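You operate a simulated robot arm through the tools that you are given. There is no shell and no other tool. Be economical: measure what you need, move in short steps, check, and stop when the job is done.

You are at the controls of a simulated robot arm. One attempt, no reset.

JOB
Glue the picture frame's corner, close it and clamp it till it sets.
Fine: glue stick back on the mat; lift the clamp once the glue has set. Set down upright: green glue stick. Where these are worked on the way, their far stop is far enough and under half their travel is too little: corner clamp. A coat counts when it lies all over at full strength: go over it till it gets no stronger.

Only the result counts: the job must be done as asked and must still hold three seconds after the hand-in. Knocking over, shifting, dropping, spilling or breaking anything else fails it.

ROBOT AND FRAMES
A 6-joint arm with a two-finger parallel gripper, fixed in place. Base frame: the origin is at the foot of the arm, x ahead of it, y to its left, z up; the work surface is at about z = 780. Lengths are in mm, angles in degrees, forces in N, time in s.
With the tool pointing down near the work surface it reaches from about 320 to 740 mm from the base axis. Its first joint turns from -66.0 to 66.0 degrees. Payload 2.45 kg.
The TCP is the grasp point between the finger pads, 24 mm short of the fingertips. In the tool frame z runs along the fingers and y along their closing line. Largest opening 68 mm; finger width 17, thickness 10; the body of the gripper, 40 by 70 mm, starts 41 mm behind the TCP.
Orientation is told as [roll, pitch, yaw] about the base's x, y, z axes, in that order, counted from this pose: with the fingers straight down and closing along the base's y, the tool's x points along the base's -x, its y along +y and its z along -z.

CONTROLS
- The arm moves only by the tool move_arm. Its argument "plan" is a list of rows, each a list of 7 numbers: the turn, a rotation vector about the base's x, y, z in degrees, then the shift along the base's x, y, z in mm, then the gripper command, from -1 (shut) to 1 (fully open), values between in proportion. In form: [[ax, ay, az, x, y, z, hand], ...]. A call has 1 to 12 rows; each row shifts and turns the commanded pose from where the row before left it. Rows are played at 5 a second. More than 50 mm and 8.6 degrees between two rows, or a gripper value outside its range, and nothing of the call is played. A pose out of reach is approached as far as the arm can. The call stops where the force on the tool passes 90 N (or 10 N more than at its start, if that is more) or the arm is blocked; 0.2 s more then pass. The fingers move at their own pace (about 108 mm/s each) and stop on an object; they squeeze with about 21 N. The grip force told is the motor's: it shows also when the fingers shut on nothing. Time passes only in rows, and 0.2 s behind the last, so rows that do not move let the fingers close. It gives the time, the measured TCP pose, the force on the tool (base axes), the opening and the grip force at its end, in the units of the frame above (readings bear some noise), with the torque about the TCP (base axes, N m) and any sound that the robot's microphone picked up.
- Cameras (640 x 400 px; columns grow to the right, rows downward): "scene" is fixed at [123.2, 422.2, 1422.5]; the picture's right is [-0.98, -0.21, 0.00], its down [-0.19, 0.90, -0.40] and it looks along [0.08, -0.39, -0.92] (base axes); focal length 214 px, centre (320, 200). "wrist" rides on the gripper at [84, 11, -75] in the tool frame; the picture's right is [-0.13, 0.99, 0.00], its down [-0.60, -0.08, -0.79] and it looks along [-0.79, -0.10, 0.61] (tool axes); focal length 251 px, centre (320, 200). There is no depth. A picture from a camera that has moved, and an enlarged one, comes with that camera's place and axes in the base frame and with its lens.
- camera(camera): a new picture of that camera. No time passes.
- inspect(camera, box): a new picture of the part [left, top, right, bottom] of that camera's present view, enlarged. No time passes.
- sign_off(): hands the job in; it is judged then, once.

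Work in short steps. Places have to be worked out from the pictures, the camera data and where the tool is seen: move nearer, look again, correct. Check each grasp and each placing, and mend what went wrong. You have 120 turns and 68 pictures in all, those below and enlarged ones among them. Open the gripper and draw the arm clear of the work before you hand the job in, unless the task says otherwise; then end with one line.

The tools are called after "Emit:" as name(argument=value, ...) on one line, values as JSON. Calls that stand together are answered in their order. move_arm: Moves the arm, as the interface text tells. Its arguments: {"type":"object","properties":{"plan":{"type":"array"}},"required":["plan"]} The other tools are called the same way: camera (camera) takes a picture; inspect (camera, box) takes an enlarged picture of a part of a camera's view; sign_off () hands the job in.

At the start:

```text
time: 0.0
eef_pos: [432.3, -58.5, 1062.9]
tcp_rot: [0.1, 0.0, 0.0]
ft_force: [-0.3, -0.1, 0.5]
moment: [0.0, 0.02, 0.01]
width: 67.9
grip_force: 0.0
```

scene: 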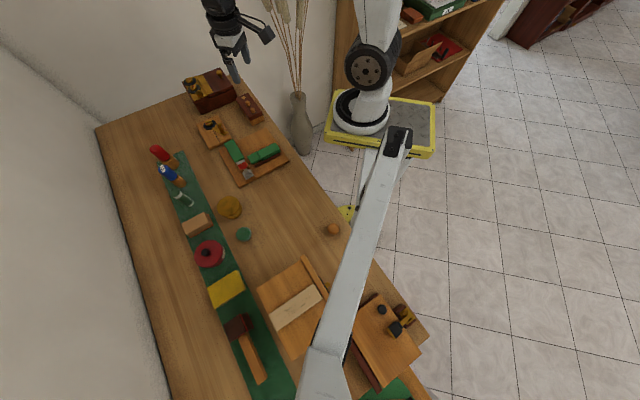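
wrist: 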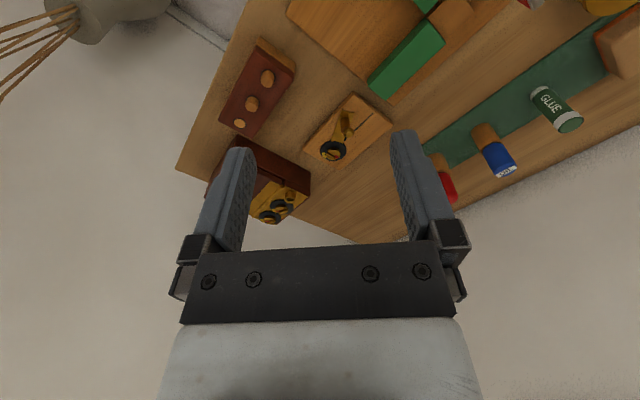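

I'll enlarge the scene to identify the frame, glue stick and clamp.

Emit:
inspect(camera="scene", box=[140, 60, 300, 160])

Emit:
inspect(camera="scene", box=[130, 130, 290, 230])

Emit:
inspect(camera="scene", box=[200, 220, 440, 400])

```text
4.00 times, centred on (220, 110) of scene
camera zoom: at [123.2, 422.2, 1422.5], right [-0.98, -0.21, 0.0], down [-0.19, 0.9, -0.4], along [0.08, -0.39, -0.92], focal length 858 px, centre (720, 560)
```

zoom: 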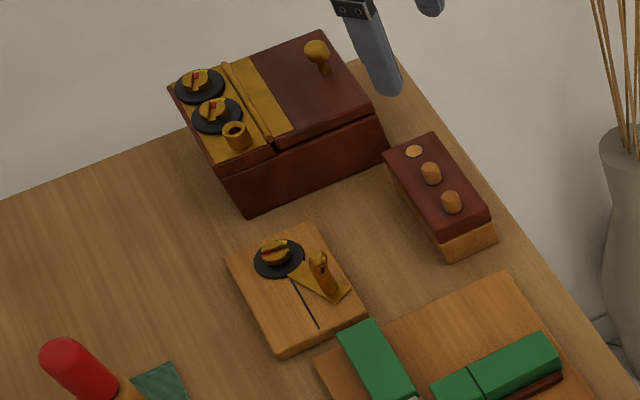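

```text
4.00 times, centred on (210, 180) of scene
camera zoom: at [123.2, 422.2, 1422.5], right [-0.98, -0.21, 0.0], down [-0.19, 0.9, -0.4], along [0.08, -0.39, -0.92], focal length 858 px, centre (760, 280)
```

zoom: 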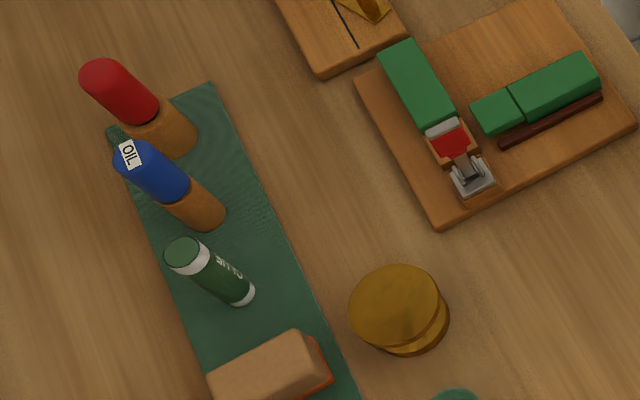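

```text
2.22 times, centred on (320, 310) of scene
camera zoom: at [123.2, 422.2, 1422.5], right [-0.98, -0.21, 0.0], down [-0.19, 0.9, -0.4], along [0.08, -0.39, -0.92], focal length 477 px, centre (320, -44)
```

zoom: 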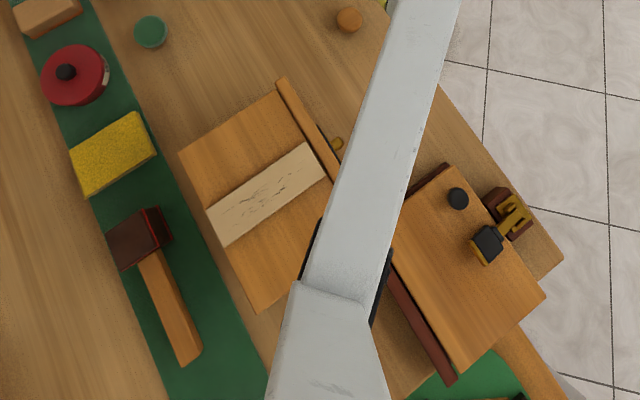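

The frame seems to be the green pieces on the board near (430, 46). I'll move so the wrist camera looks at it.

Emit:
move_arm(plan=[[0, 0, 0, -23, 30, -16, 1], [0, 0, 0, -23, 30, -16, 1], [0, 0, 0, -23, 30, -16, 1], [0, 0, 0, -23, 30, -16, 1]])

Emit:
camera(camera="wrist")

Emit:
camera(camera="scene")

```text
time: 1.0
eef_pos: [346.2, 63.1, 998.7]
tcp_rot: [0.1, 0.3, 0.0]
ft_force: [-0.8, 0.2, 0.1]
moment: [-0.03, -0.01, 0.02]
width: 68.2
grip_force: 0.0
out of reach, approached as far as the arm can: row 4
```

```text
62 pictures are left
camera wrist: at [262.9, 75.1, 1072.3], right [0.13, 0.99, 0.0], down [0.61, -0.08, 0.79], along [0.78, -0.1, -0.61], focal length 251 px, centre (320, 200)
```

wrist: 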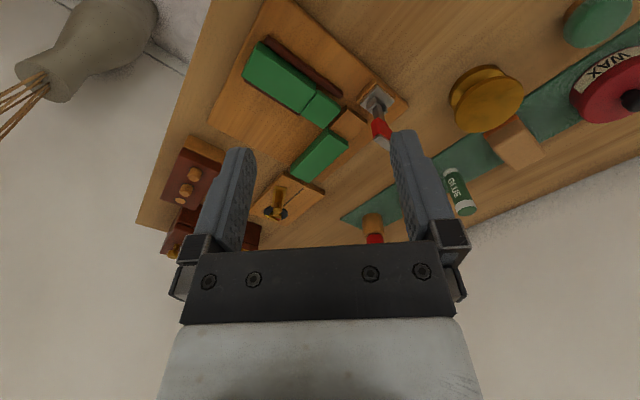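

```text
61 pictures are left
```

scene: 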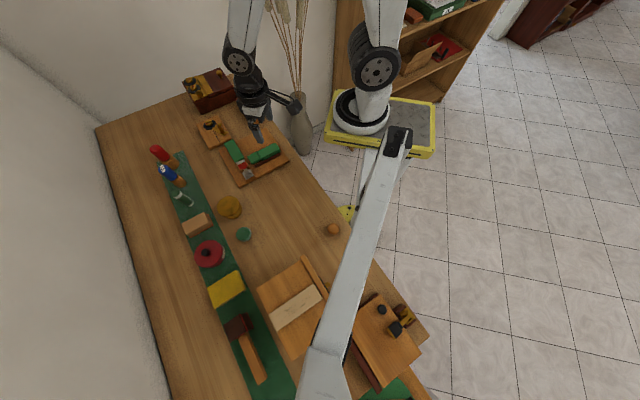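

Emit:
inspect(camera="wrist", box=[200, 0, 440, 220])

Emit:
inspect(camera="scene", box=[215, 125, 300, 190])

```text
1.82 times, centred on (320, 110) of wrist
camera zoom: at [262.9, 75.1, 1072.3], right [0.13, 0.99, 0.0], down [0.61, -0.08, 0.79], along [0.78, -0.1, -0.61], focal length 457 px, centre (320, 364)
```

zoom: 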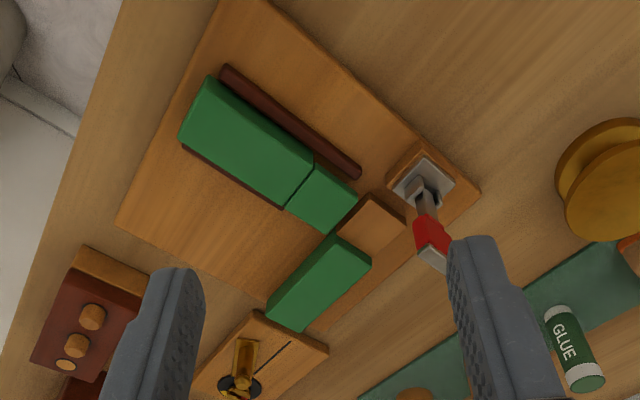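

```text
6.15 times, centred on (258, 158) of scene
camera zoom: at [123.2, 422.2, 1422.5], right [-0.98, -0.21, 0.0], down [-0.19, 0.9, -0.4], along [0.08, -0.39, -0.92], focal length 1320 px, centre (705, 462)
```

zoom: 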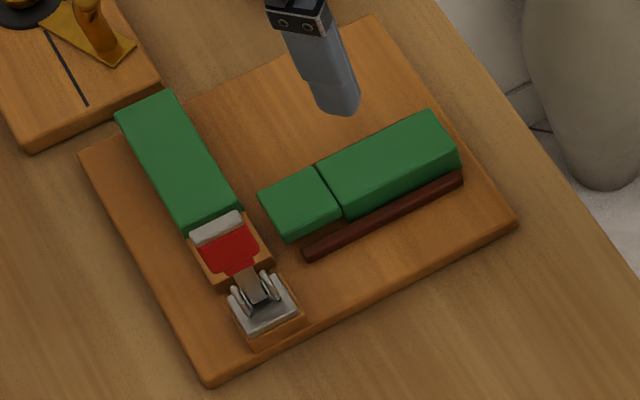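

The frame: a fixed rail with a bare-wood end, a sliding green rail along a dark guide, and an upright clamp lever at about (430,117). The glue stick is at about (585,250). I'll look at the stick more closely.

Emit:
move_arm(plan=[[0, 0, 0, 27, 32, -10, 1], [0, 0, 0, 27, 32, -10, 1], [0, 0, 0, 27, 32, -10, 1], [0, 0, 0, 27, 32, -10, 1], [0, 0, 0, 27, 32, -10, 1]])

Emit:
inspect(camera="wrist", box=[240, 50, 480, 200])

Emit:
camera(camera="wrist")

Emit:
inspect(camera="scene", box=[215, 125, 300, 190])

```text
time: 2.2
eef_pos: [479.8, 224.7, 949.7]
tcp_rot: [0.0, -0.1, 0.0]
ft_force: [-0.2, 0.7, -0.5]
moment: [0.0, 0.01, 0.03]
width: 68.1
grip_force: 0.0
```

```text
2.67 times, centred on (360, 125) of wrist
camera zoom: at [397.4, 236.5, 1023.1], right [0.13, 0.99, 0.0], down [0.6, -0.08, 0.79], along [0.79, -0.1, -0.61], focal length 670 px, centre (213, 400)
```

zoom: 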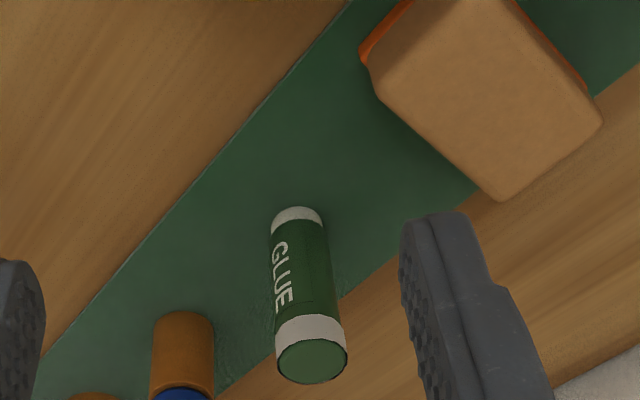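

```text
57 pictures are left
camera wrist: at [397.4, 236.5, 1023.1], right [0.13, 0.99, 0.0], down [0.6, -0.08, 0.79], along [0.79, -0.1, -0.61], focal length 251 px, centre (320, 200)
```

wrist: 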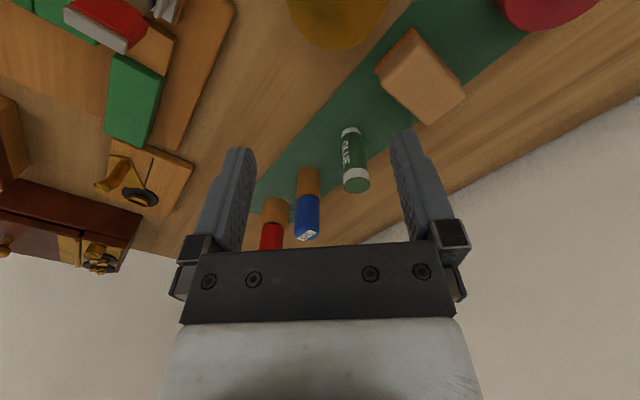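

```text
6.15 times, centred on (258, 158) of scene
camera zoom: at [123.2, 422.2, 1422.5], right [-0.98, -0.21, 0.0], down [-0.19, 0.9, -0.4], along [0.08, -0.39, -0.92], focal length 1320 px, centre (705, 462)
```

zoom: 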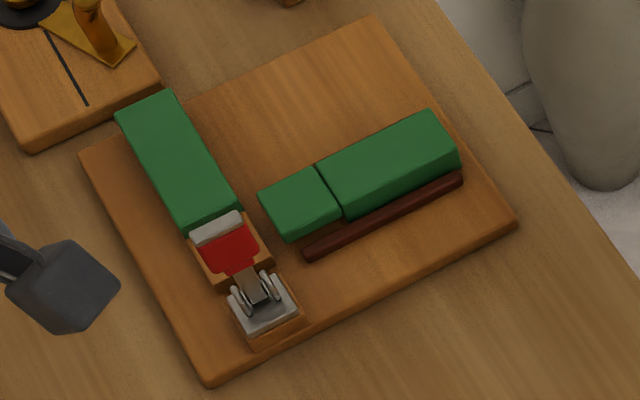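

The stick is about 25 mm across, upright at (585,250), top near z 864. Now a close look at the joint and clamp, from the arm side.

Emit:
move_arm(plan=[[0, 0, 0, -40, 0, 0, 1], [0, 0, 0, -40, -10, 0, 1], [0, 0, 0, -40, -30, 0, 1], [0, 0, 0, 0, -43, -23, 1], [0, 0, 0, 0, -43, -40, 1]])

Emit:
camera(camera="wrist")

```text
refused: row 5 steps farther than a row can; nothing moved
```

```text
55 pictures are left
camera wrist: at [397.4, 236.5, 1023.1], right [0.13, 0.99, 0.0], down [0.6, -0.08, 0.79], along [0.79, -0.1, -0.61], focal length 251 px, centre (320, 200)
```

wrist: 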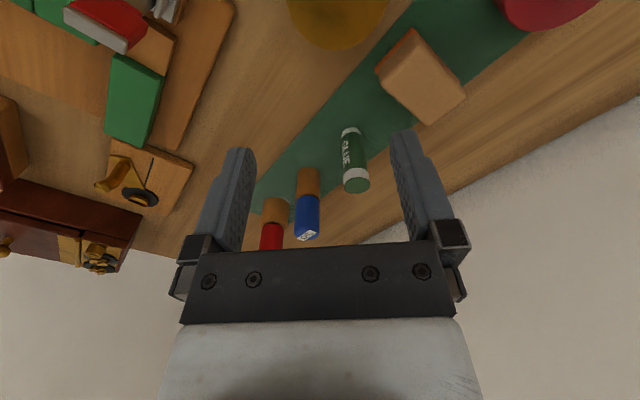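

The last row was too long, so I'm splitting it.

Emit:
move_arm(plan=[[0, 0, 0, -40, 0, 0, 1], [0, 0, 0, -40, -10, 0, 1], [0, 0, 0, -38, -30, 0, 1], [0, 0, 0, 0, -43, -20, 1], [0, 0, 0, 0, -43, -20, 1], [0, 0, 0, 0, 0, -25, 1]])

Emit:
camera(camera="wrist")

```text
time: 3.6
eef_pos: [363.6, 96.2, 883.0]
tcp_rot: [0.0, 0.0, 0.0]
ft_force: [-0.1, -0.2, -0.5]
moment: [-0.02, 0.0, 0.01]
width: 67.7
grip_force: 0.2
```

```text
54 pictures are left
camera wrist: at [280.9, 108.3, 957.6], right [0.13, 0.99, 0.0], down [0.6, -0.08, 0.79], along [0.79, -0.1, -0.61], focal length 251 px, centre (320, 200)
```

wrist: 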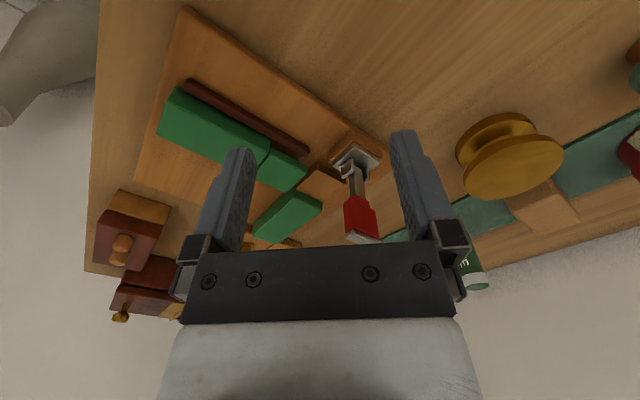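

Emit:
inspect(camera="wrist", box=[235, 120, 395, 260])

```text
2.86 times, centred on (315, 190) of wrist
camera zoom: at [280.9, 108.3, 957.6], right [0.13, 0.99, 0.0], down [0.6, -0.08, 0.79], along [0.79, -0.1, -0.61], focal length 718 px, centre (334, 229)
```

zoom: 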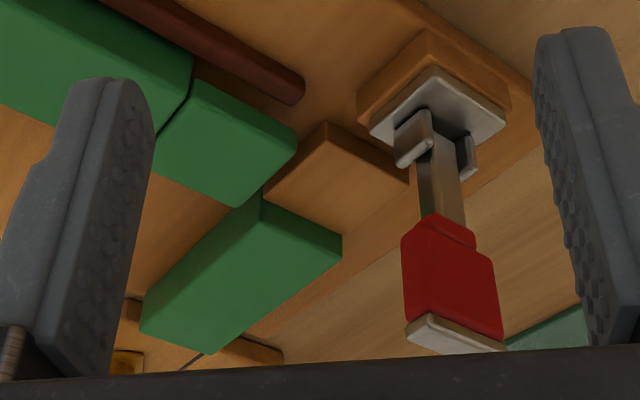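

It's a half-lap: the bare lap top is near z 796, about 36×38 mm, centred at roughly (466,86). The sliding rail's overhang goes over it along (+x,+y), and the lever swings down onto it. I'll go above the glue stick with yaw −45.

Emit:
move_arm(plan=[[0, 0, 0, 0, 0, 40, 1], [0, 0, 0, 0, 0, 40, 1], [0, 0, -7.5, 37, 26, 0, 1], [0, 0, -7.5, 37, 26, 0, 1], [0, 0, -7.5, 37, 26, 0, 1], [0, 0, -7.5, 37, 26, 0, 1], [0, 0, -7.5, 37, 26, 0, 1], [0, 0, -7.5, 37, 24, 0, 1], [0, 0, 0, 0, 0, -30, 1]])

Emit:
camera(camera="wrist")

Emit:
inspect(camera="scene", box=[130, 130, 290, 230])

```text
time: 5.6
eef_pos: [586.4, 251.0, 933.1]
tcp_rot: [0.0, 0.0, -45.0]
ft_force: [0.5, -0.2, 1.3]
moment: [0.01, -0.01, 0.0]
width: 68.2
grip_force: 0.2
```

```text
52 pictures are left
camera wrist: at [535.2, 319.1, 1007.8], right [0.79, 0.61, 0.0], down [0.37, -0.48, 0.79], along [0.48, -0.63, -0.61], focal length 251 px, centre (320, 200)
```

wrist: 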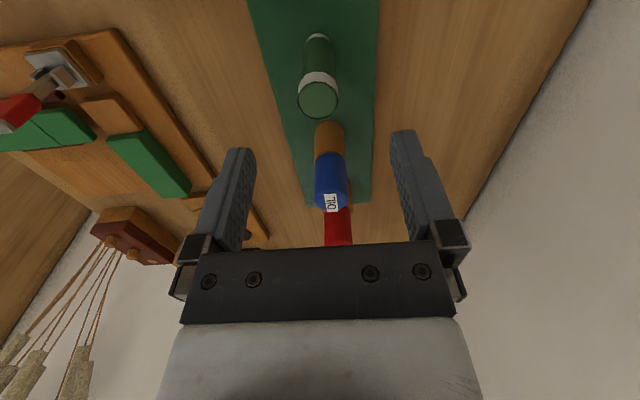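

```text
4.00 times, centred on (210, 180) of scene
camera zoom: at [123.2, 422.3, 1422.5], right [-0.98, -0.21, 0.0], down [-0.19, 0.9, -0.4], along [0.08, -0.39, -0.92], focal length 858 px, centre (760, 280)
```

zoom: 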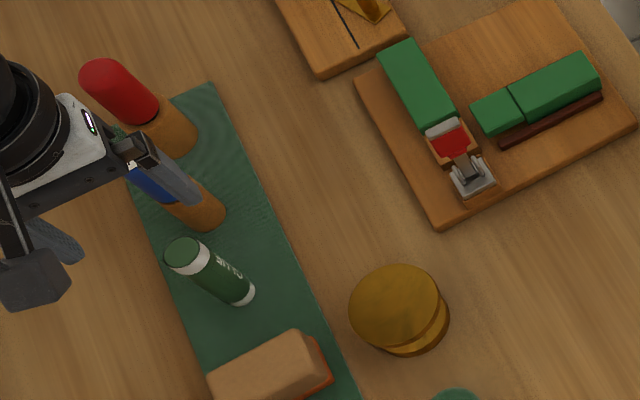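

The stick is confirmed at (585,251), top about z 864. I'll descend to TCP z about 846 and grip it.

Emit:
move_arm(plan=[[0, 0, 0, -1, 0, -35, 1], [0, 0, 0, 0, 0, -35, 1], [0, 0, 0, 0, 0, -17, 1], [0, 0, 0, 0, 0, 0, -1], [0, 0, 0, 0, 0, 0, -1], [0, 0, 0, 0, 0, 0, -1]])

Emit:
camera(camera="wrist")

```text
time: 7.0
eef_pos: [583.3, 250.6, 847.8]
tcp_rot: [0.1, 0.0, -45.0]
ft_force: [0.0, -0.8, 0.5]
moment: [-0.04, 0.01, -0.02]
width: 23.4
grip_force: 20.8
```

```text
50 pictures are left
camera wrist: at [533.4, 318.7, 920.7], right [0.79, 0.61, 0.0], down [0.37, -0.48, 0.79], along [0.48, -0.63, -0.61], focal length 251 px, centre (320, 200)
```

wrist: 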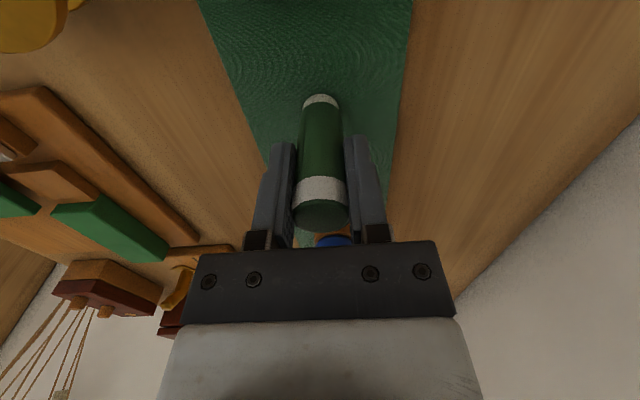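

Gripped at 23.4 mm. I'll lift and carry it above the lap.

Emit:
move_arm(plan=[[0, 0, 0, 0, 0, 35, -1], [0, 0, 0, 0, 0, 40, -1], [0, 0, 0, 0, 0, 40, -1], [0, 0, 0, -23, -33, 0, -1], [0, 0, 0, -24, -33, 0, -1], [0, 0, 0, -23, -33, 0, -1], [0, 0, 0, -24, -33, 0, -1], [0, 0, 0, -23, -32, 0, -1], [0, 0, 0, 0, 0, -40, -1]])

Emit:
camera(camera="wrist")

Emit:
inspect(camera="scene", box=[215, 125, 300, 190])

```text
time: 9.0
eef_pos: [468.2, 85.8, 922.5]
tcp_rot: [0.0, 0.0, -45.0]
ft_force: [0.0, 0.5, 0.2]
moment: [-0.02, 0.01, -0.02]
width: 23.4
grip_force: 20.9
```

```text
49 pictures are left
camera wrist: at [416.2, 154.6, 994.9], right [0.79, 0.61, 0.0], down [0.37, -0.48, 0.79], along [0.48, -0.63, -0.61], focal length 251 px, centre (320, 200)
```

wrist: 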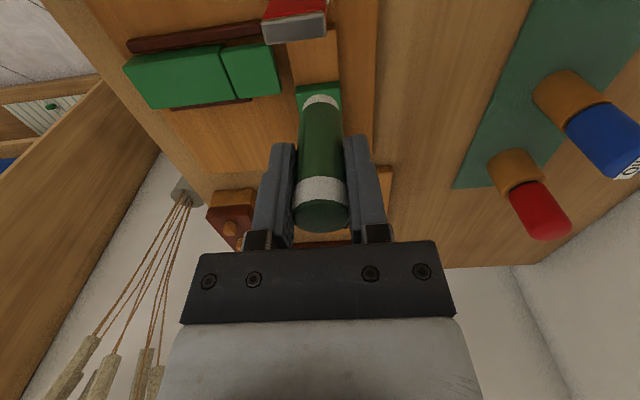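

```text
6.15 times, centred on (258, 158) of scene
camera zoom: at [123.2, 422.2, 1422.5], right [-0.98, -0.21, 0.0], down [-0.19, 0.9, -0.4], along [0.08, -0.39, -0.92], focal length 1320 px, centre (705, 462)
```

zoom: 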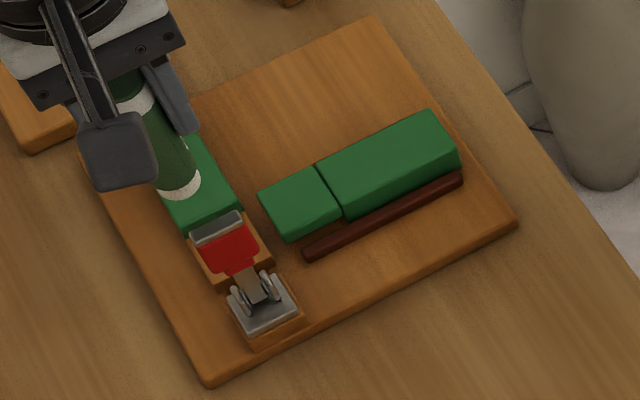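

Emit:
inspect(camera="wrist", box=[220, 0, 380, 110])

```text
3.64 times, centred on (300, 55) of wrist
camera zoom: at [416.2, 154.6, 994.9], right [0.79, 0.61, 0.0], down [0.37, -0.48, 0.79], along [0.48, -0.63, -0.61], focal length 914 px, centre (393, 727)
```

zoom: 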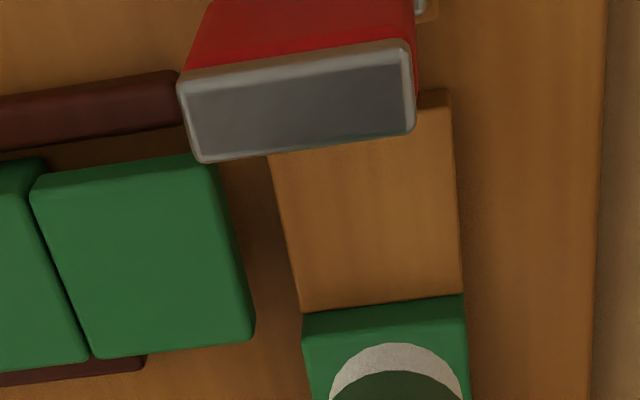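

Refined: lap corners (464,57)-(490,82)-(463,110)-(437,85), centre about (463.6,83.5). I'll move over it and descend to just above contact.

Emit:
move_arm(plan=[[0, 0, 0, -6.7, -0.2, 0, -1], [0, 0, 0, 0, 0, -25, -1], [0, 0, 0, 0, 0, -25, -1], [0, 0, 0, 0, 0, -7, -1]])

Emit:
inspect(camera="wrist", box=[220, 40, 420, 170])

Emit:
inspect(camera="scene", box=[215, 125, 300, 190])

```text
time: 10.0
eef_pos: [460.8, 86.4, 864.5]
tcp_rot: [0.0, 0.0, -45.0]
ft_force: [-2.8, -1.4, 10.1]
moment: [-0.09, 0.17, -0.01]
width: 23.4
grip_force: 21.1
```

```text
3.08 times, centred on (320, 105) of wrist
camera zoom: at [409.2, 154.6, 938.5], right [0.79, 0.61, 0.0], down [0.37, -0.48, 0.79], along [0.48, -0.63, -0.61], focal length 774 px, centre (320, 492)
```

zoom: 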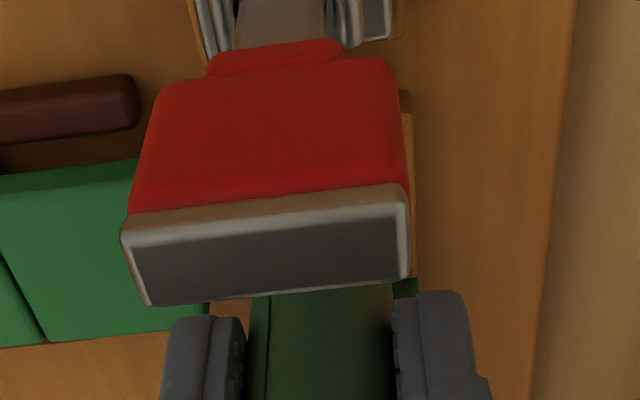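

```text
6.15 times, centred on (258, 158) of scene
camera zoom: at [122.9, 422.2, 1422.6], right [-0.98, -0.21, 0.0], down [-0.19, 0.9, -0.4], along [0.08, -0.39, -0.92], focal length 1320 px, centre (705, 462)
```

zoom: 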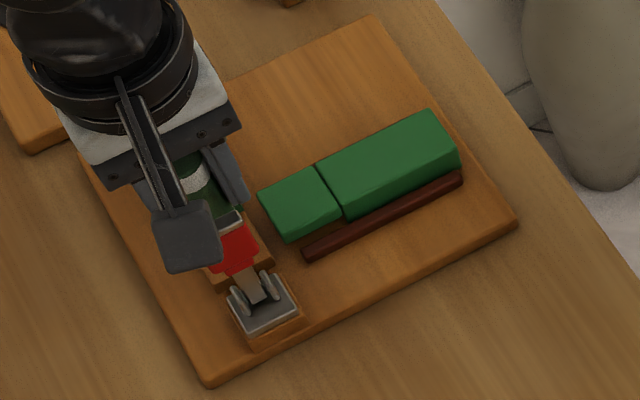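

I have contact at TCP z 864.5 with about 10 N, so the lap top is near z 801. I'll make a first rubbing pass over the whole lap.

Emit:
move_arm(plan=[[0, 0, 0, -7.4, -7.4, 0, -1], [0, 0, 0, 4.9, -4.9, 0, -1], [0, 0, 0, 7.8, 7.8, 0, -1], [0, 0, 0, 7.8, 7.8, 0, -1], [0, 0, 0, -5.7, 5.7, 0, -1], [0, 0, 0, -6.4, 6.4, 0, -1], [0, 0, 0, -7.8, -7.8, 0, -1], [0, 0, 0, -7.8, -7.8, 0, -1], [0, 0, 0, 6.4, -6.4, 0, -1], [0, 0, 0, 7.8, 7.8, 0, -1]])

```text
time: 12.2
eef_pos: [459.7, 87.4, 865.2]
tcp_rot: [0.1, -0.1, -45.1]
ft_force: [-0.5, 0.0, -1.1]
moment: [-0.04, 0.04, 0.0]
width: 23.3
grip_force: 21.2
```

The force has fallen to zero, so I'll lift straight up and inspect the lap for a coat.

Emit:
move_arm(plan=[[0, 0, 0, 0, 0, 30, -1], [0, 0, 0, 20, -20, 28, -1], [0, 0, 0, 0, 0, 0, -1]])

Emit:
inspect(camera="wrist", box=[220, 0, 380, 110])

Emit:
inspect(camera="wrist", box=[240, 80, 400, 260])

```text
time: 13.0
eef_pos: [481.6, 67.6, 923.5]
tcp_rot: [0.0, 0.0, -45.0]
ft_force: [-1.0, -0.7, 0.5]
moment: [0.0, -0.02, 0.01]
width: 23.2
grip_force: 21.2
```

```text
3.64 times, centred on (300, 55) of wrist
camera zoom: at [430.4, 135.4, 997.7], right [0.79, 0.61, 0.0], down [0.37, -0.48, 0.79], along [0.48, -0.63, -0.61], focal length 914 px, centre (393, 727)
```

zoom: 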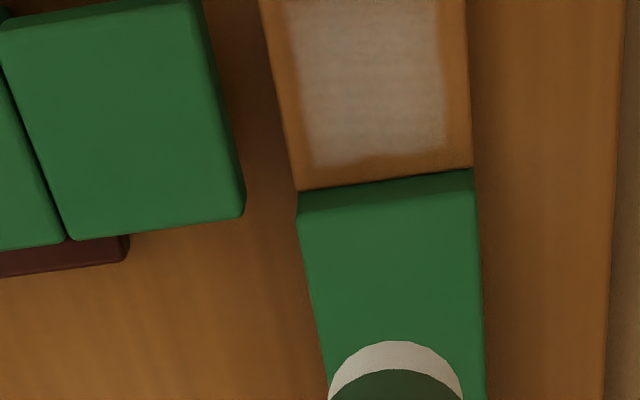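

```text
2.22 times, centred on (320, 170) of wrist
camera zoom: at [430.4, 135.4, 997.7], right [0.79, 0.61, 0.0], down [0.37, -0.48, 0.79], along [0.48, -0.63, -0.61], focal length 559 px, centre (320, 267)
```

zoom: 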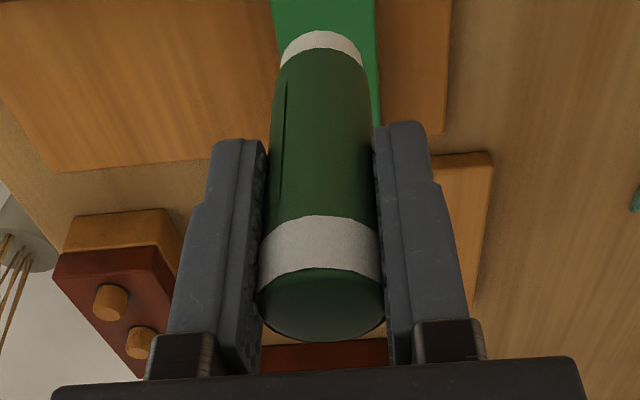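

A pale coat is on. I'll go back for another pass to strengthen it.

Emit:
move_arm(plan=[[0, 0, 0, -20, 20, -28, -1], [0, 0, 0, 0, 0, -29, -1], [0, 0, 0, 0, 0, -1.5, -1], [0, 0, 0, 0, 0, 0, -1]])

Emit:
move_arm(plan=[[0, 0, 0, -7.8, -7.8, 0, -1], [0, 0, 0, 5.4, -5.4, 0, -1], [0, 0, 0, 7.8, 7.8, 0, -1], [0, 0, 0, 7.8, 7.8, 0, -1], [0, 0, 0, -5.7, 5.7, 0, -1], [0, 0, 0, -6.4, 6.4, 0, -1], [0, 0, 0, -7.8, -7.8, 0, -1], [0, 0, 0, -7.8, -7.8, 0, -1], [0, 0, 0, 6.4, -6.4, 0, -1], [0, 0, 0, 7.8, 7.8, 0, -1]])

Emit:
move_arm(plan=[[0, 0, 0, -7.8, -7.8, 0, -1], [0, 0, 0, 5.4, -5.4, 0, -1], [0, 0, 0, 7.8, 7.8, 0, -1], [0, 0, 0, 7.8, 7.8, 0, -1], [0, 0, 0, -5.7, 5.7, 0, -1], [0, 0, 0, -6.4, 6.4, 0, -1], [0, 0, 0, -7.8, -7.8, 0, -1], [0, 0, 0, -7.8, -7.8, 0, -1], [0, 0, 0, 6.4, -6.4, 0, -1], [0, 0, 0, 7.8, 7.8, 0, -1]])

Emit:
move_arm(plan=[[0, 0, 0, 0, 0, 30, -1], [0, 0, 0, 20, -20, 28, -1], [0, 0, 0, 0, 0, 0, -1]])

Emit:
inspect(camera="wrist", box=[220, 0, 380, 110])

```text
time: 14.0
eef_pos: [460.0, 87.7, 864.5]
tcp_rot: [-0.1, 0.0, -45.1]
ft_force: [-0.1, -1.2, 0.5]
moment: [-0.03, -0.01, 0.02]
width: 23.2
grip_force: 21.3
```

```text
time: 16.2
eef_pos: [461.5, 87.0, 864.3]
tcp_rot: [0.0, 0.0, -45.0]
ft_force: [-1.5, -1.6, 7.6]
moment: [-0.2, 0.02, -0.06]
width: 23.2
grip_force: 21.4
```

```text
time: 18.4
eef_pos: [459.8, 88.1, 864.7]
tcp_rot: [0.0, 0.1, -45.0]
ft_force: [-1.3, -2.0, 6.3]
moment: [-0.21, 0.0, -0.05]
width: 23.3
grip_force: 21.3
```

```text
time: 19.2
eef_pos: [480.2, 69.1, 922.3]
tcp_rot: [-0.1, -0.1, -45.0]
ft_force: [-0.3, 0.3, 0.2]
moment: [0.0, -0.03, -0.04]
width: 23.2
grip_force: 21.1
```

```text
3.64 times, centred on (300, 55) of wrist
camera zoom: at [429.0, 137.3, 995.7], right [0.79, 0.61, 0.0], down [0.37, -0.48, 0.79], along [0.48, -0.63, -0.61], focal length 914 px, centre (393, 727)
```

zoom: 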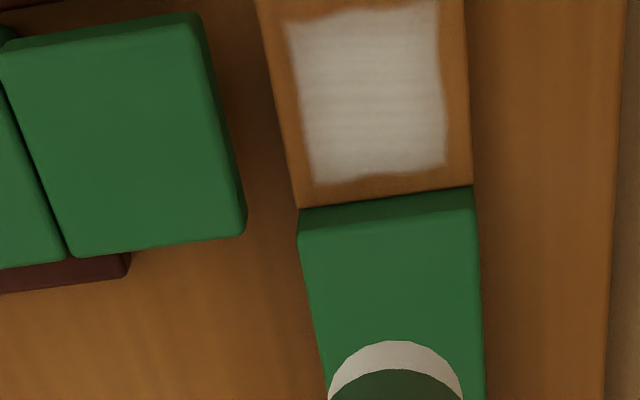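

Clearly stronger. I'll do two more passes and compare.

Emit:
move_arm(plan=[[0, 0, 0, -20, 20, -28, -1], [0, 0, 0, 0, 0, -29, -1], [0, 0, 0, 0, 0, -1.3, -1], [0, 0, 0, 0, 0, 0, -1]])

Emit:
move_arm(plan=[[0, 0, 0, -7.8, -7.8, 0, -1], [0, 0, 0, 5.4, -5.4, 0, -1], [0, 0, 0, 7.8, 7.8, 0, -1], [0, 0, 0, 7.8, 7.8, 0, -1], [0, 0, 0, -5.7, 5.7, 0, -1], [0, 0, 0, -6.4, 6.4, 0, -1], [0, 0, 0, -7.8, -7.8, 0, -1], [0, 0, 0, -7.8, -7.8, 0, -1], [0, 0, 0, 6.4, -6.4, 0, -1], [0, 0, 0, 7.8, 7.8, 0, -1]])

Emit:
move_arm(plan=[[0, 0, 0, -7.8, -7.8, 0, -1], [0, 0, 0, 5.4, -5.4, 0, -1], [0, 0, 0, 7.8, 7.8, 0, -1], [0, 0, 0, 7.8, 7.8, 0, -1], [0, 0, 0, -5.7, 5.7, 0, -1], [0, 0, 0, -6.4, 6.4, 0, -1], [0, 0, 0, -7.8, -7.8, 0, -1], [0, 0, 0, -7.8, -7.8, 0, -1], [0, 0, 0, 6.4, -6.4, 0, -1], [0, 0, 0, 7.8, 7.8, 0, -1]])

Emit:
move_arm(plan=[[0, 0, 0, 0, 0, 30, -1], [0, 0, 0, 20, -20, 28, -1], [0, 0, 0, 0, 0, 0, -1]])

Emit:
inspect(camera="wrist", box=[220, 0, 380, 110])

```text
time: 20.2
eef_pos: [459.0, 88.6, 862.4]
tcp_rot: [0.0, 0.0, -45.1]
ft_force: [-4.4, 1.8, 13.3]
moment: [0.05, 0.13, 0.01]
width: 23.1
grip_force: 21.2
```

```text
time: 22.4
eef_pos: [459.2, 87.6, 864.1]
tcp_rot: [0.0, 0.0, -45.0]
ft_force: [0.5, 0.2, 0.5]
moment: [-0.02, 0.03, -0.01]
width: 23.4
grip_force: 20.7
```

```text
time: 24.6
eef_pos: [459.9, 88.1, 863.3]
tcp_rot: [0.0, 0.0, -45.1]
ft_force: [-2.7, -6.1, 17.0]
moment: [-0.46, 0.05, -0.05]
width: 23.5
grip_force: 21.2
```

```text
time: 25.4
eef_pos: [479.3, 68.4, 922.6]
tcp_rot: [0.0, 0.1, -45.0]
ft_force: [-0.3, -0.7, 0.2]
moment: [0.01, -0.03, 0.0]
width: 23.4
grip_force: 20.7
```

```text
3.64 times, centred on (300, 55) of wrist
camera zoom: at [428.6, 136.7, 995.9], right [0.79, 0.61, 0.0], down [0.37, -0.48, 0.79], along [0.48, -0.63, -0.61], focal length 914 px, centre (393, 727)
```

zoom: 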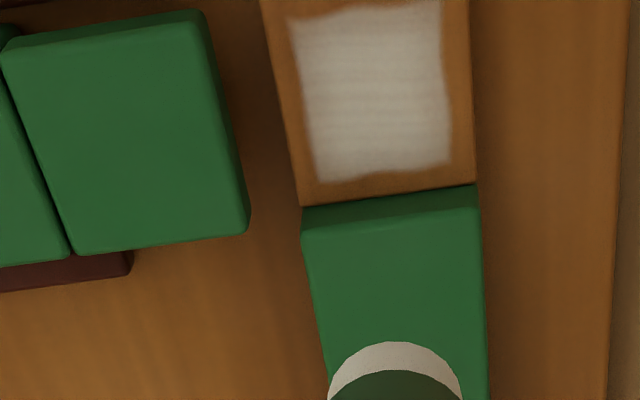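

No visible change between the last two, so the strength is saturated. I'll check the far edge of the coat near the clamp.

Emit:
move_arm(plan=[[0, 0, 0, 20, -20, 20, -1], [0, 0, 0, 0, 0, 0, -1]])

Emit:
inspect(camera="wrist", box=[220, 0, 380, 110])

Emit:
inspect(camera="scene", box=[215, 125, 300, 190])

```text
time: 26.0
eef_pos: [500.6, 49.1, 941.9]
tcp_rot: [0.1, 0.0, -45.1]
ft_force: [-0.4, -0.1, -1.0]
moment: [0.0, 0.0, 0.02]
width: 23.1
grip_force: 21.0
```

```text
3.64 times, centred on (300, 55) of wrist
camera zoom: at [448.8, 117.1, 1015.8], right [0.79, 0.61, 0.0], down [0.37, -0.48, 0.79], along [0.48, -0.63, -0.61], focal length 914 px, centre (393, 727)
```

zoom: 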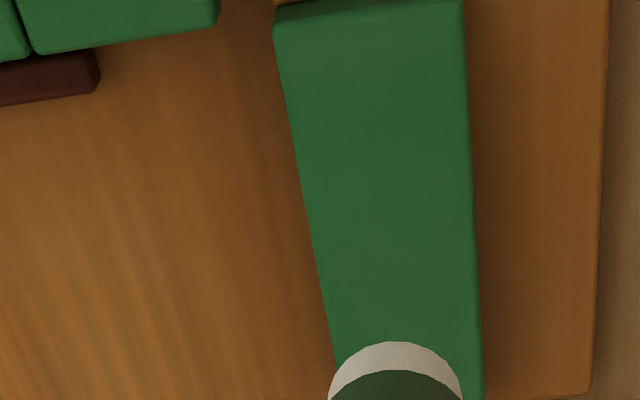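

```text
6.15 times, centred on (258, 158) of scene
camera zoom: at [123.2, 422.2, 1422.5], right [-0.98, -0.21, 0.0], down [-0.19, 0.9, -0.4], along [0.08, -0.39, -0.92], focal length 1320 px, centre (705, 462)
```

zoom: 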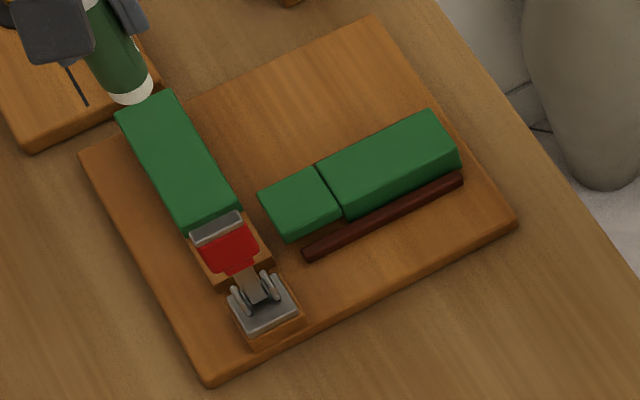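

Emit:
move_arm(plan=[[0, 0, 0, -26, 20, 18, -1], [0, 0, 0, 0, 0, 0, -1]])

Emit:
inspect(camera="wrist", box=[220, 0, 380, 110])

```text
time: 26.6
eef_pos: [472.7, 70.3, 960.2]
tcp_rot: [-0.1, -0.1, -45.1]
ft_force: [-0.1, -0.3, -0.3]
moment: [-0.05, 0.02, -0.02]
width: 23.4
grip_force: 20.8
```

```text
3.64 times, centred on (300, 55) of wrist
camera zoom: at [422.4, 137.7, 1034.2], right [0.79, 0.61, 0.0], down [0.37, -0.48, 0.79], along [0.48, -0.63, -0.61], focal length 914 px, centre (393, 727)
```

zoom: 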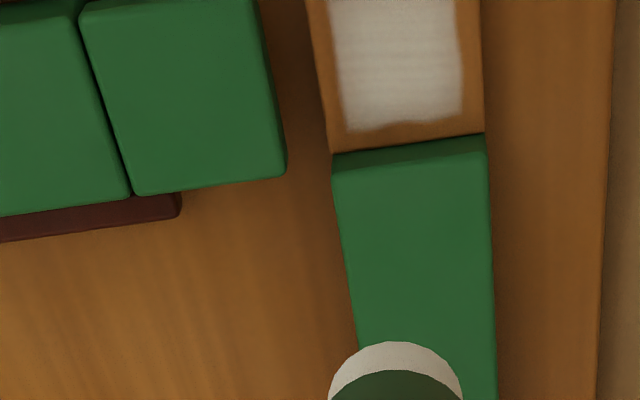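

The coat's ragged border is evenly inset on all sides, so it's complete. Now I'll return the stick to its place on the mat.

Emit:
move_arm(plan=[[0, 0, 0, 22.3, 36.1, 0, -1], [0, 0, 0, 22.3, 36.1, 0, -1], [0, 0, 0, 22.3, 36, 0, -1], [0, 0, 0, 22.2, 36, 0, -1], [0, 0, 0, 22.2, 36, 0, -1], [0, 0, 0, 0, 0, -36, -1], [0, 0, 0, 0, 0, -36, -1], [0, 0, 0, 0, 0, -34, -1], [0, 0, 0, 0, 0, 0, -1]])

Emit:
inspect(camera="wrist", box=[220, 60, 420, 240])

```text
time: 28.6
eef_pos: [584.6, 250.4, 852.6]
tcp_rot: [0.0, 0.0, -44.9]
ft_force: [0.3, -0.1, -0.6]
moment: [0.01, 0.01, -0.01]
width: 23.2
grip_force: 21.0
```

```text
2.22 times, centred on (320, 150) of wrist
camera zoom: at [533.7, 318.1, 926.9], right [0.79, 0.61, 0.0], down [0.37, -0.48, 0.79], along [0.48, -0.63, -0.61], focal length 559 px, centre (320, 311)
```

zoom: 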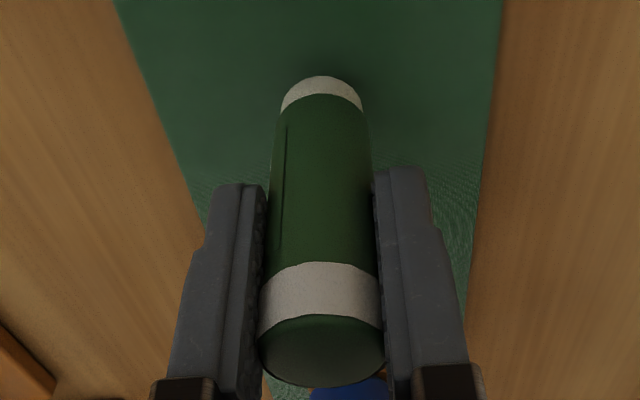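

Just above the mat. I'll lower gently in small steps to find contact.

Emit:
move_arm(plan=[[0, 0, 0, 0, 0, -2, -1], [0, 0, 0, 0, 0, -1.5, -1], [0, 0, 0, 0, 0, 0, -1]])

Emit:
move_arm(plan=[[0, 0, 0, 0, 0, -1.2, -1], [0, 0, 0, 0, 0, 0, -1]])

```text
time: 29.4
eef_pos: [585.1, 248.9, 849.7]
tcp_rot: [0.0, -0.1, -45.1]
ft_force: [-0.3, -0.1, -0.4]
moment: [0.02, -0.01, -0.01]
width: 23.2
grip_force: 20.7
```

```text
time: 30.0
eef_pos: [585.2, 250.7, 848.9]
tcp_rot: [-0.1, -0.1, -45.0]
ft_force: [0.2, 0.0, -0.9]
moment: [-0.02, 0.01, 0.0]
width: 23.1
grip_force: 21.1
```

Emit:
move_arm(plan=[[0, 0, 0, 0, 0, -1, -1], [0, 0, 0, 0, 0, 0, -1]])

Emit:
move_arm(plan=[[0, 0, 0, 0, 0, -1, -1], [0, 0, 0, 0, 0, 0, -1]])

Emit:
move_arm(plan=[[0, 0, 0, 0, 0, -1, -1], [0, 0, 0, 0, 0, 0, -1]])

```text
time: 30.6
eef_pos: [583.7, 249.4, 848.2]
tcp_rot: [-0.1, 0.1, -45.0]
ft_force: [1.2, 0.2, -0.8]
moment: [0.01, 0.0, 0.01]
width: 23.4
grip_force: 21.0
```

```text
time: 31.2
eef_pos: [584.2, 249.0, 846.7]
tcp_rot: [0.0, 0.1, -45.1]
ft_force: [0.0, 0.0, -0.5]
moment: [0.02, 0.02, 0.0]
width: 23.5
grip_force: 21.5
```

```text
time: 31.8
eef_pos: [584.1, 248.1, 846.8]
tcp_rot: [0.1, 0.1, -45.0]
ft_force: [0.6, -0.4, -0.6]
moment: [0.0, 0.02, -0.02]
width: 23.3
grip_force: 20.9
```

Emit:
move_arm(plan=[[0, 0, 0, 0, 0, -1, -1], [0, 0, 0, 0, 0, 0, -1]])

Emit:
move_arm(plan=[[0, 0, 0, 0, 0, -1, -1], [0, 0, 0, 0, 0, 0, -1]])

Emit:
inspect(camera="wrist", box=[220, 60, 420, 240])

```text
time: 32.4
eef_pos: [584.1, 248.9, 846.2]
tcp_rot: [0.0, 0.0, -45.0]
ft_force: [-2.4, -1.8, 8.6]
moment: [-0.15, 0.14, -0.02]
width: 23.6
grip_force: 21.6
```

```text
time: 33.0
eef_pos: [584.3, 249.2, 845.2]
tcp_rot: [0.0, -0.1, -45.0]
ft_force: [-3.7, -2.0, 19.1]
moment: [-0.23, 0.13, -0.02]
width: 23.5
grip_force: 21.0
```

```text
2.22 times, centred on (320, 150) of wrist
camera zoom: at [533.8, 317.3, 919.4], right [0.79, 0.61, 0.0], down [0.37, -0.48, 0.79], along [0.49, -0.63, -0.61], focal length 559 px, centre (320, 311)
```

zoom: 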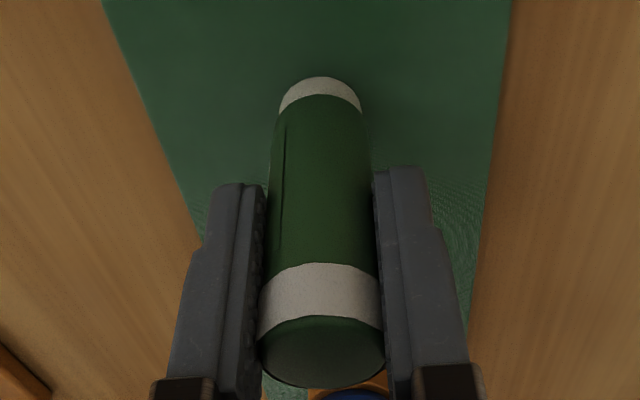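

The stick is on the mat under about 19 N. I'll raise 1.5 mm to relax, open gently, and withdraw straight up.

Emit:
move_arm(plan=[[0, 0, 0, 0, 0, 1.2, -1], [0, 0, 0, 0, 0, 0, -0.2], [0, 0, 0, 0, 0, 0, -0.1], [0, 0, 0, 0, 0, 0, 0.3], [0, 0, 0, 0, 0, 0, 1], [0, 0, 0, 0, 0, 0, 1], [0, 0, 0, 0, 0, 30, 1], [0, 0, 0, 0, 0, 40, 1], [0, 0, 0, 0, 0, 40, 1]])

Emit:
camera(camera="wrist")

```text
time: 35.0
eef_pos: [583.7, 248.3, 957.1]
tcp_rot: [0.0, 0.1, -45.0]
ft_force: [-0.1, 0.6, 0.4]
moment: [-0.01, -0.02, 0.01]
width: 68.0
grip_force: 0.1
```

```text
35 pictures are left
camera wrist: at [532.8, 316.7, 1030.8], right [0.79, 0.61, 0.0], down [0.37, -0.48, 0.79], along [0.48, -0.63, -0.61], focal length 251 px, centre (320, 200)
```

wrist: 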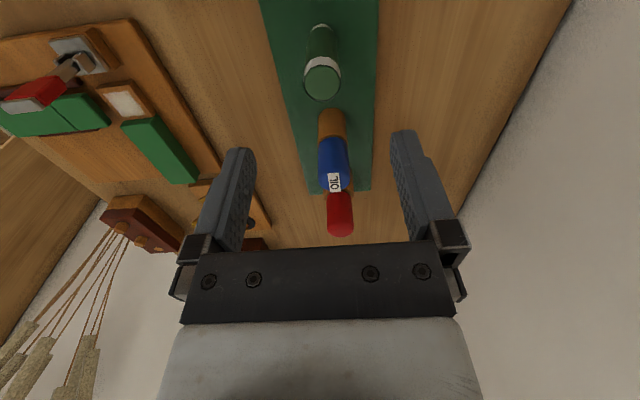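

The stick stands upright at its place and the lap is coated. Next I'll go behind the sliding rail's far end with fingers closed and look.

Emit:
move_arm(plan=[[0, 0, 0, -29.7, -33.6, 0, -1], [0, 0, 0, -29.7, -33.6, 0, -1], [0, 0, 0, -29.7, -33.6, 0, -1], [0, 0, 0, -29.7, -33.6, 0, -1], [0, 0, 0, -29.7, -33.6, 0, -1], [0, 0, 0, -29.7, -33.6, 0, -1], [0, 0, 0, -29.7, -33.6, 0, -1], [0, 0, 0, -29.7, -33.6, 0, -1], [0, 0, 0, 0, 0, -30, -1], [0, 0, 0, 0, 0, -27, -1]])

Emit:
camera(camera="wrist")

Emit:
inspect(camera="scene", box=[215, 125, 300, 190])

```text
time: 37.2
eef_pos: [353.4, -22.2, 897.5]
tcp_rot: [0.0, 0.0, -45.0]
ft_force: [-0.5, 0.4, -0.4]
moment: [0.0, 0.03, 0.0]
width: 0.2
grip_force: 20.8
out of reach, approached as far as the arm can: row 8
```

```text
34 pictures are left
camera wrist: at [302.3, 46.4, 971.3], right [0.79, 0.61, 0.0], down [0.37, -0.48, 0.79], along [0.48, -0.63, -0.61], focal length 251 px, centre (320, 200)
```

wrist: 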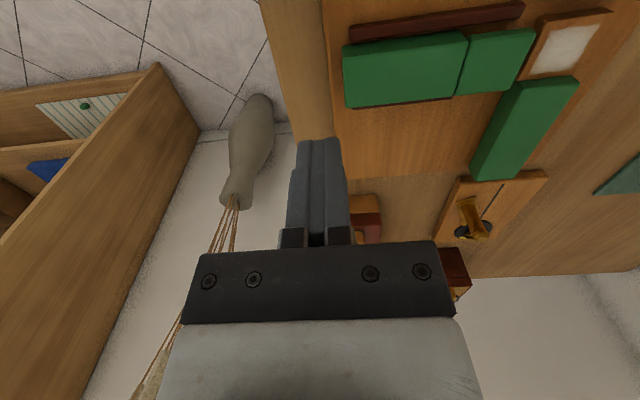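

```text
6.15 times, centred on (258, 158) of scene
camera zoom: at [123.2, 422.2, 1422.5], right [-0.98, -0.21, 0.0], down [-0.19, 0.9, -0.4], along [0.08, -0.39, -0.92], focal length 1320 px, centre (705, 462)
```

zoom: 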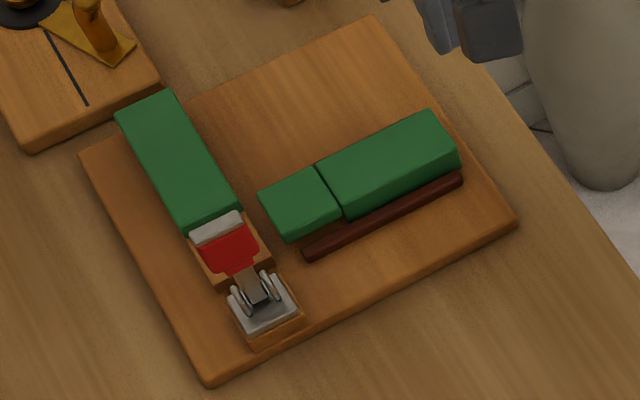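

The rail's back end is at u≈251 along the diagonal and my finger face at u≈244, so I'm just behind it. I'll descend so the tips reach about z 802, then start pushing.

Emit:
move_arm(plan=[[0, 0, 0, 0, 0, -30, -1], [0, 0, 0, 0, 0, -30, -1], [0, 0, 0, 0, 0, -11, -1], [0, 0, 0, 0, 0, 0, -1]])

Emit:
camera(camera="wrist")

```text
time: 38.2
eef_pos: [352.9, -20.2, 826.8]
tcp_rot: [0.0, 0.1, -45.0]
ft_force: [-0.2, 0.6, 0.6]
moment: [0.0, 0.01, 0.02]
width: 0.1
grip_force: 21.0
```

```text
32 pictures are left
camera wrist: at [302.3, 47.5, 899.8], right [0.79, 0.61, 0.0], down [0.37, -0.48, 0.79], along [0.48, -0.63, -0.61], focal length 251 px, centre (320, 200)
```

wrist: 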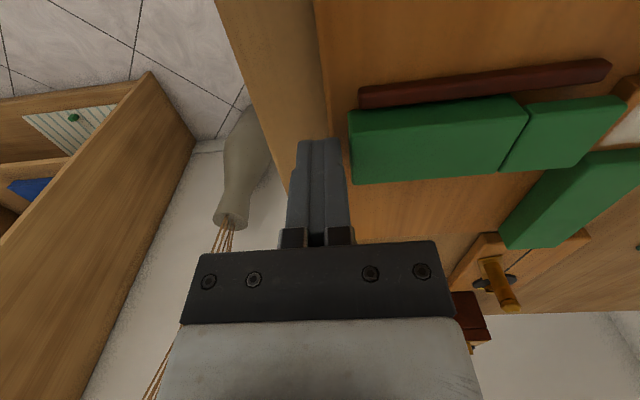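

Well aligned behind the rail. I'm pushing along (+x,+y).

Emit:
move_arm(plan=[[0, 0, 0, 5, 5, 0, -1], [0, 0, 0, 5, 5, 0, -1], [0, 0, 0, 5, 5, 0, -1], [0, 0, 0, 5, 5, 0, -1], [0, 0, 0, 0, 0, 0, -1]])

Emit:
camera(camera="wrist")

```text
time: 39.4
eef_pos: [373.4, 0.0, 826.2]
tcp_rot: [0.0, 0.0, -45.0]
ft_force: [-1.0, -0.7, -0.6]
moment: [-0.04, 0.05, -0.01]
width: 0.0
grip_force: 21.0
```

```text
31 pictures are left
camera wrist: at [322.7, 68.1, 900.7], right [0.79, 0.61, 0.0], down [0.37, -0.48, 0.79], along [0.48, -0.63, -0.61], focal length 251 px, centre (320, 200)
```

wrist: 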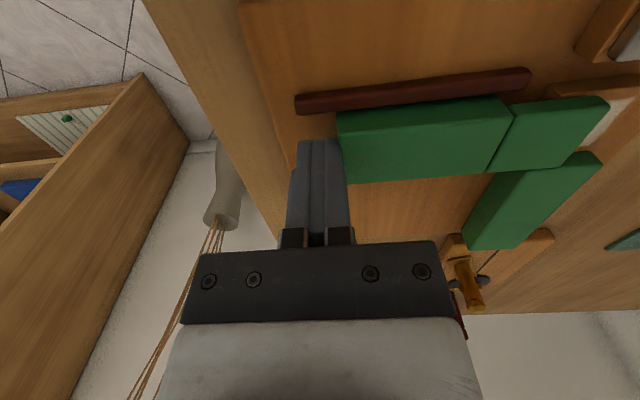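

The rail slides freely and the overhang is starting over the lap. I'll keep pushing until it stops.

Emit:
move_arm(plan=[[0, 0, 0, 5, 5, 0, -1], [0, 0, 0, 5, 5, 0, -1], [0, 0, 0, 3.5, 3.5, 0, -1], [0, 0, 0, 3.5, 3.5, 0, -1], [0, 0, 0, 2, 2, 0, -1], [0, 0, 0, 0, 0, 0, -1]])

Emit:
camera(camera="wrist")

```text
time: 40.8
eef_pos: [389.2, 15.9, 826.2]
tcp_rot: [-0.4, 0.3, -45.3]
ft_force: [-18.7, -56.8, 16.5]
moment: [-0.91, 0.21, -0.17]
width: 0.0
grip_force: 21.5
```

```text
30 pictures are left
camera wrist: at [338.9, 84.9, 901.0], right [0.8, 0.61, -0.01], down [0.38, -0.48, 0.79], along [0.48, -0.63, -0.61], focal length 251 px, centre (320, 200)
```

wrist: 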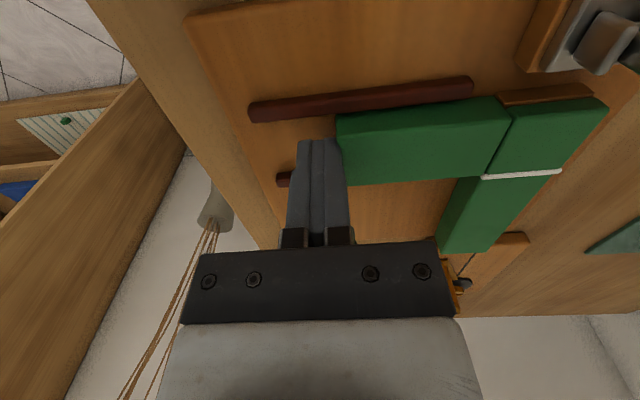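

Firm stop (about 60 N), with a glue bead showing at the seam. I'll back off, lift, and inspect that it stays closed.

Emit:
move_arm(plan=[[0, 0, 0, -5, -5, 0, -1], [0, 0, 0, -5, -5, 0, -1], [0, 0, 0, 0, 0, 40, -1], [0, 0, 0, 0, 0, 40, -1], [0, 0, 0, 0, 0, 30, -1]])

Emit:
inspect(camera="scene", box=[215, 125, 300, 190])

Emit:
camera(camera="wrist")

```text
time: 42.0
eef_pos: [383.2, 9.0, 937.0]
tcp_rot: [0.0, 0.0, -45.0]
ft_force: [-0.6, 0.8, 0.5]
moment: [-0.01, -0.01, 0.0]
width: 0.0
grip_force: 21.0
```

```text
6.15 times, centred on (258, 158) of scene
camera zoom: at [123.2, 422.2, 1422.5], right [-0.98, -0.21, 0.0], down [-0.19, 0.9, -0.4], along [0.08, -0.39, -0.92], focal length 1320 px, centre (705, 462)
```

zoom: 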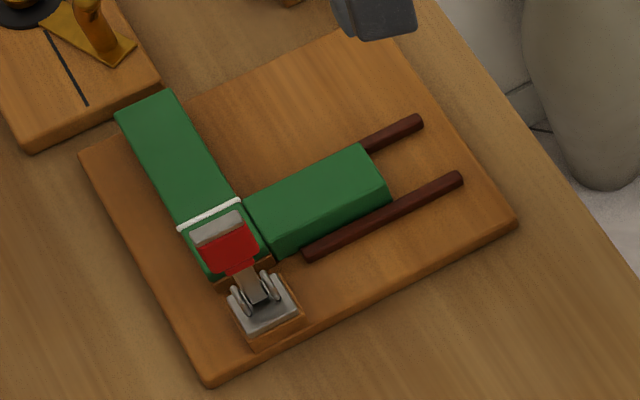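

```text
28 pictures are left
camera wrist: at [331.9, 76.9, 1011.5], right [0.79, 0.61, 0.0], down [0.37, -0.48, 0.79], along [0.48, -0.63, -0.61], focal length 251 px, centre (320, 200)
```

wrist: 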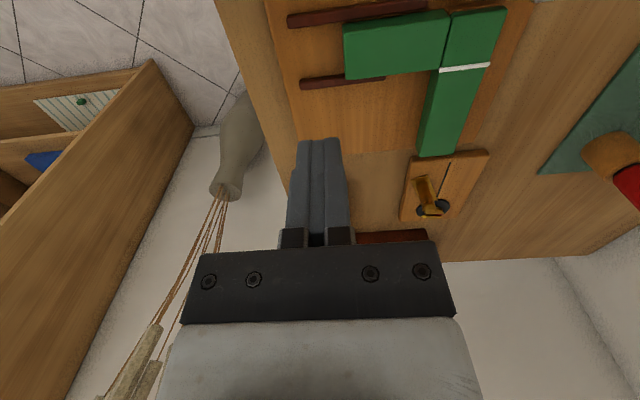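

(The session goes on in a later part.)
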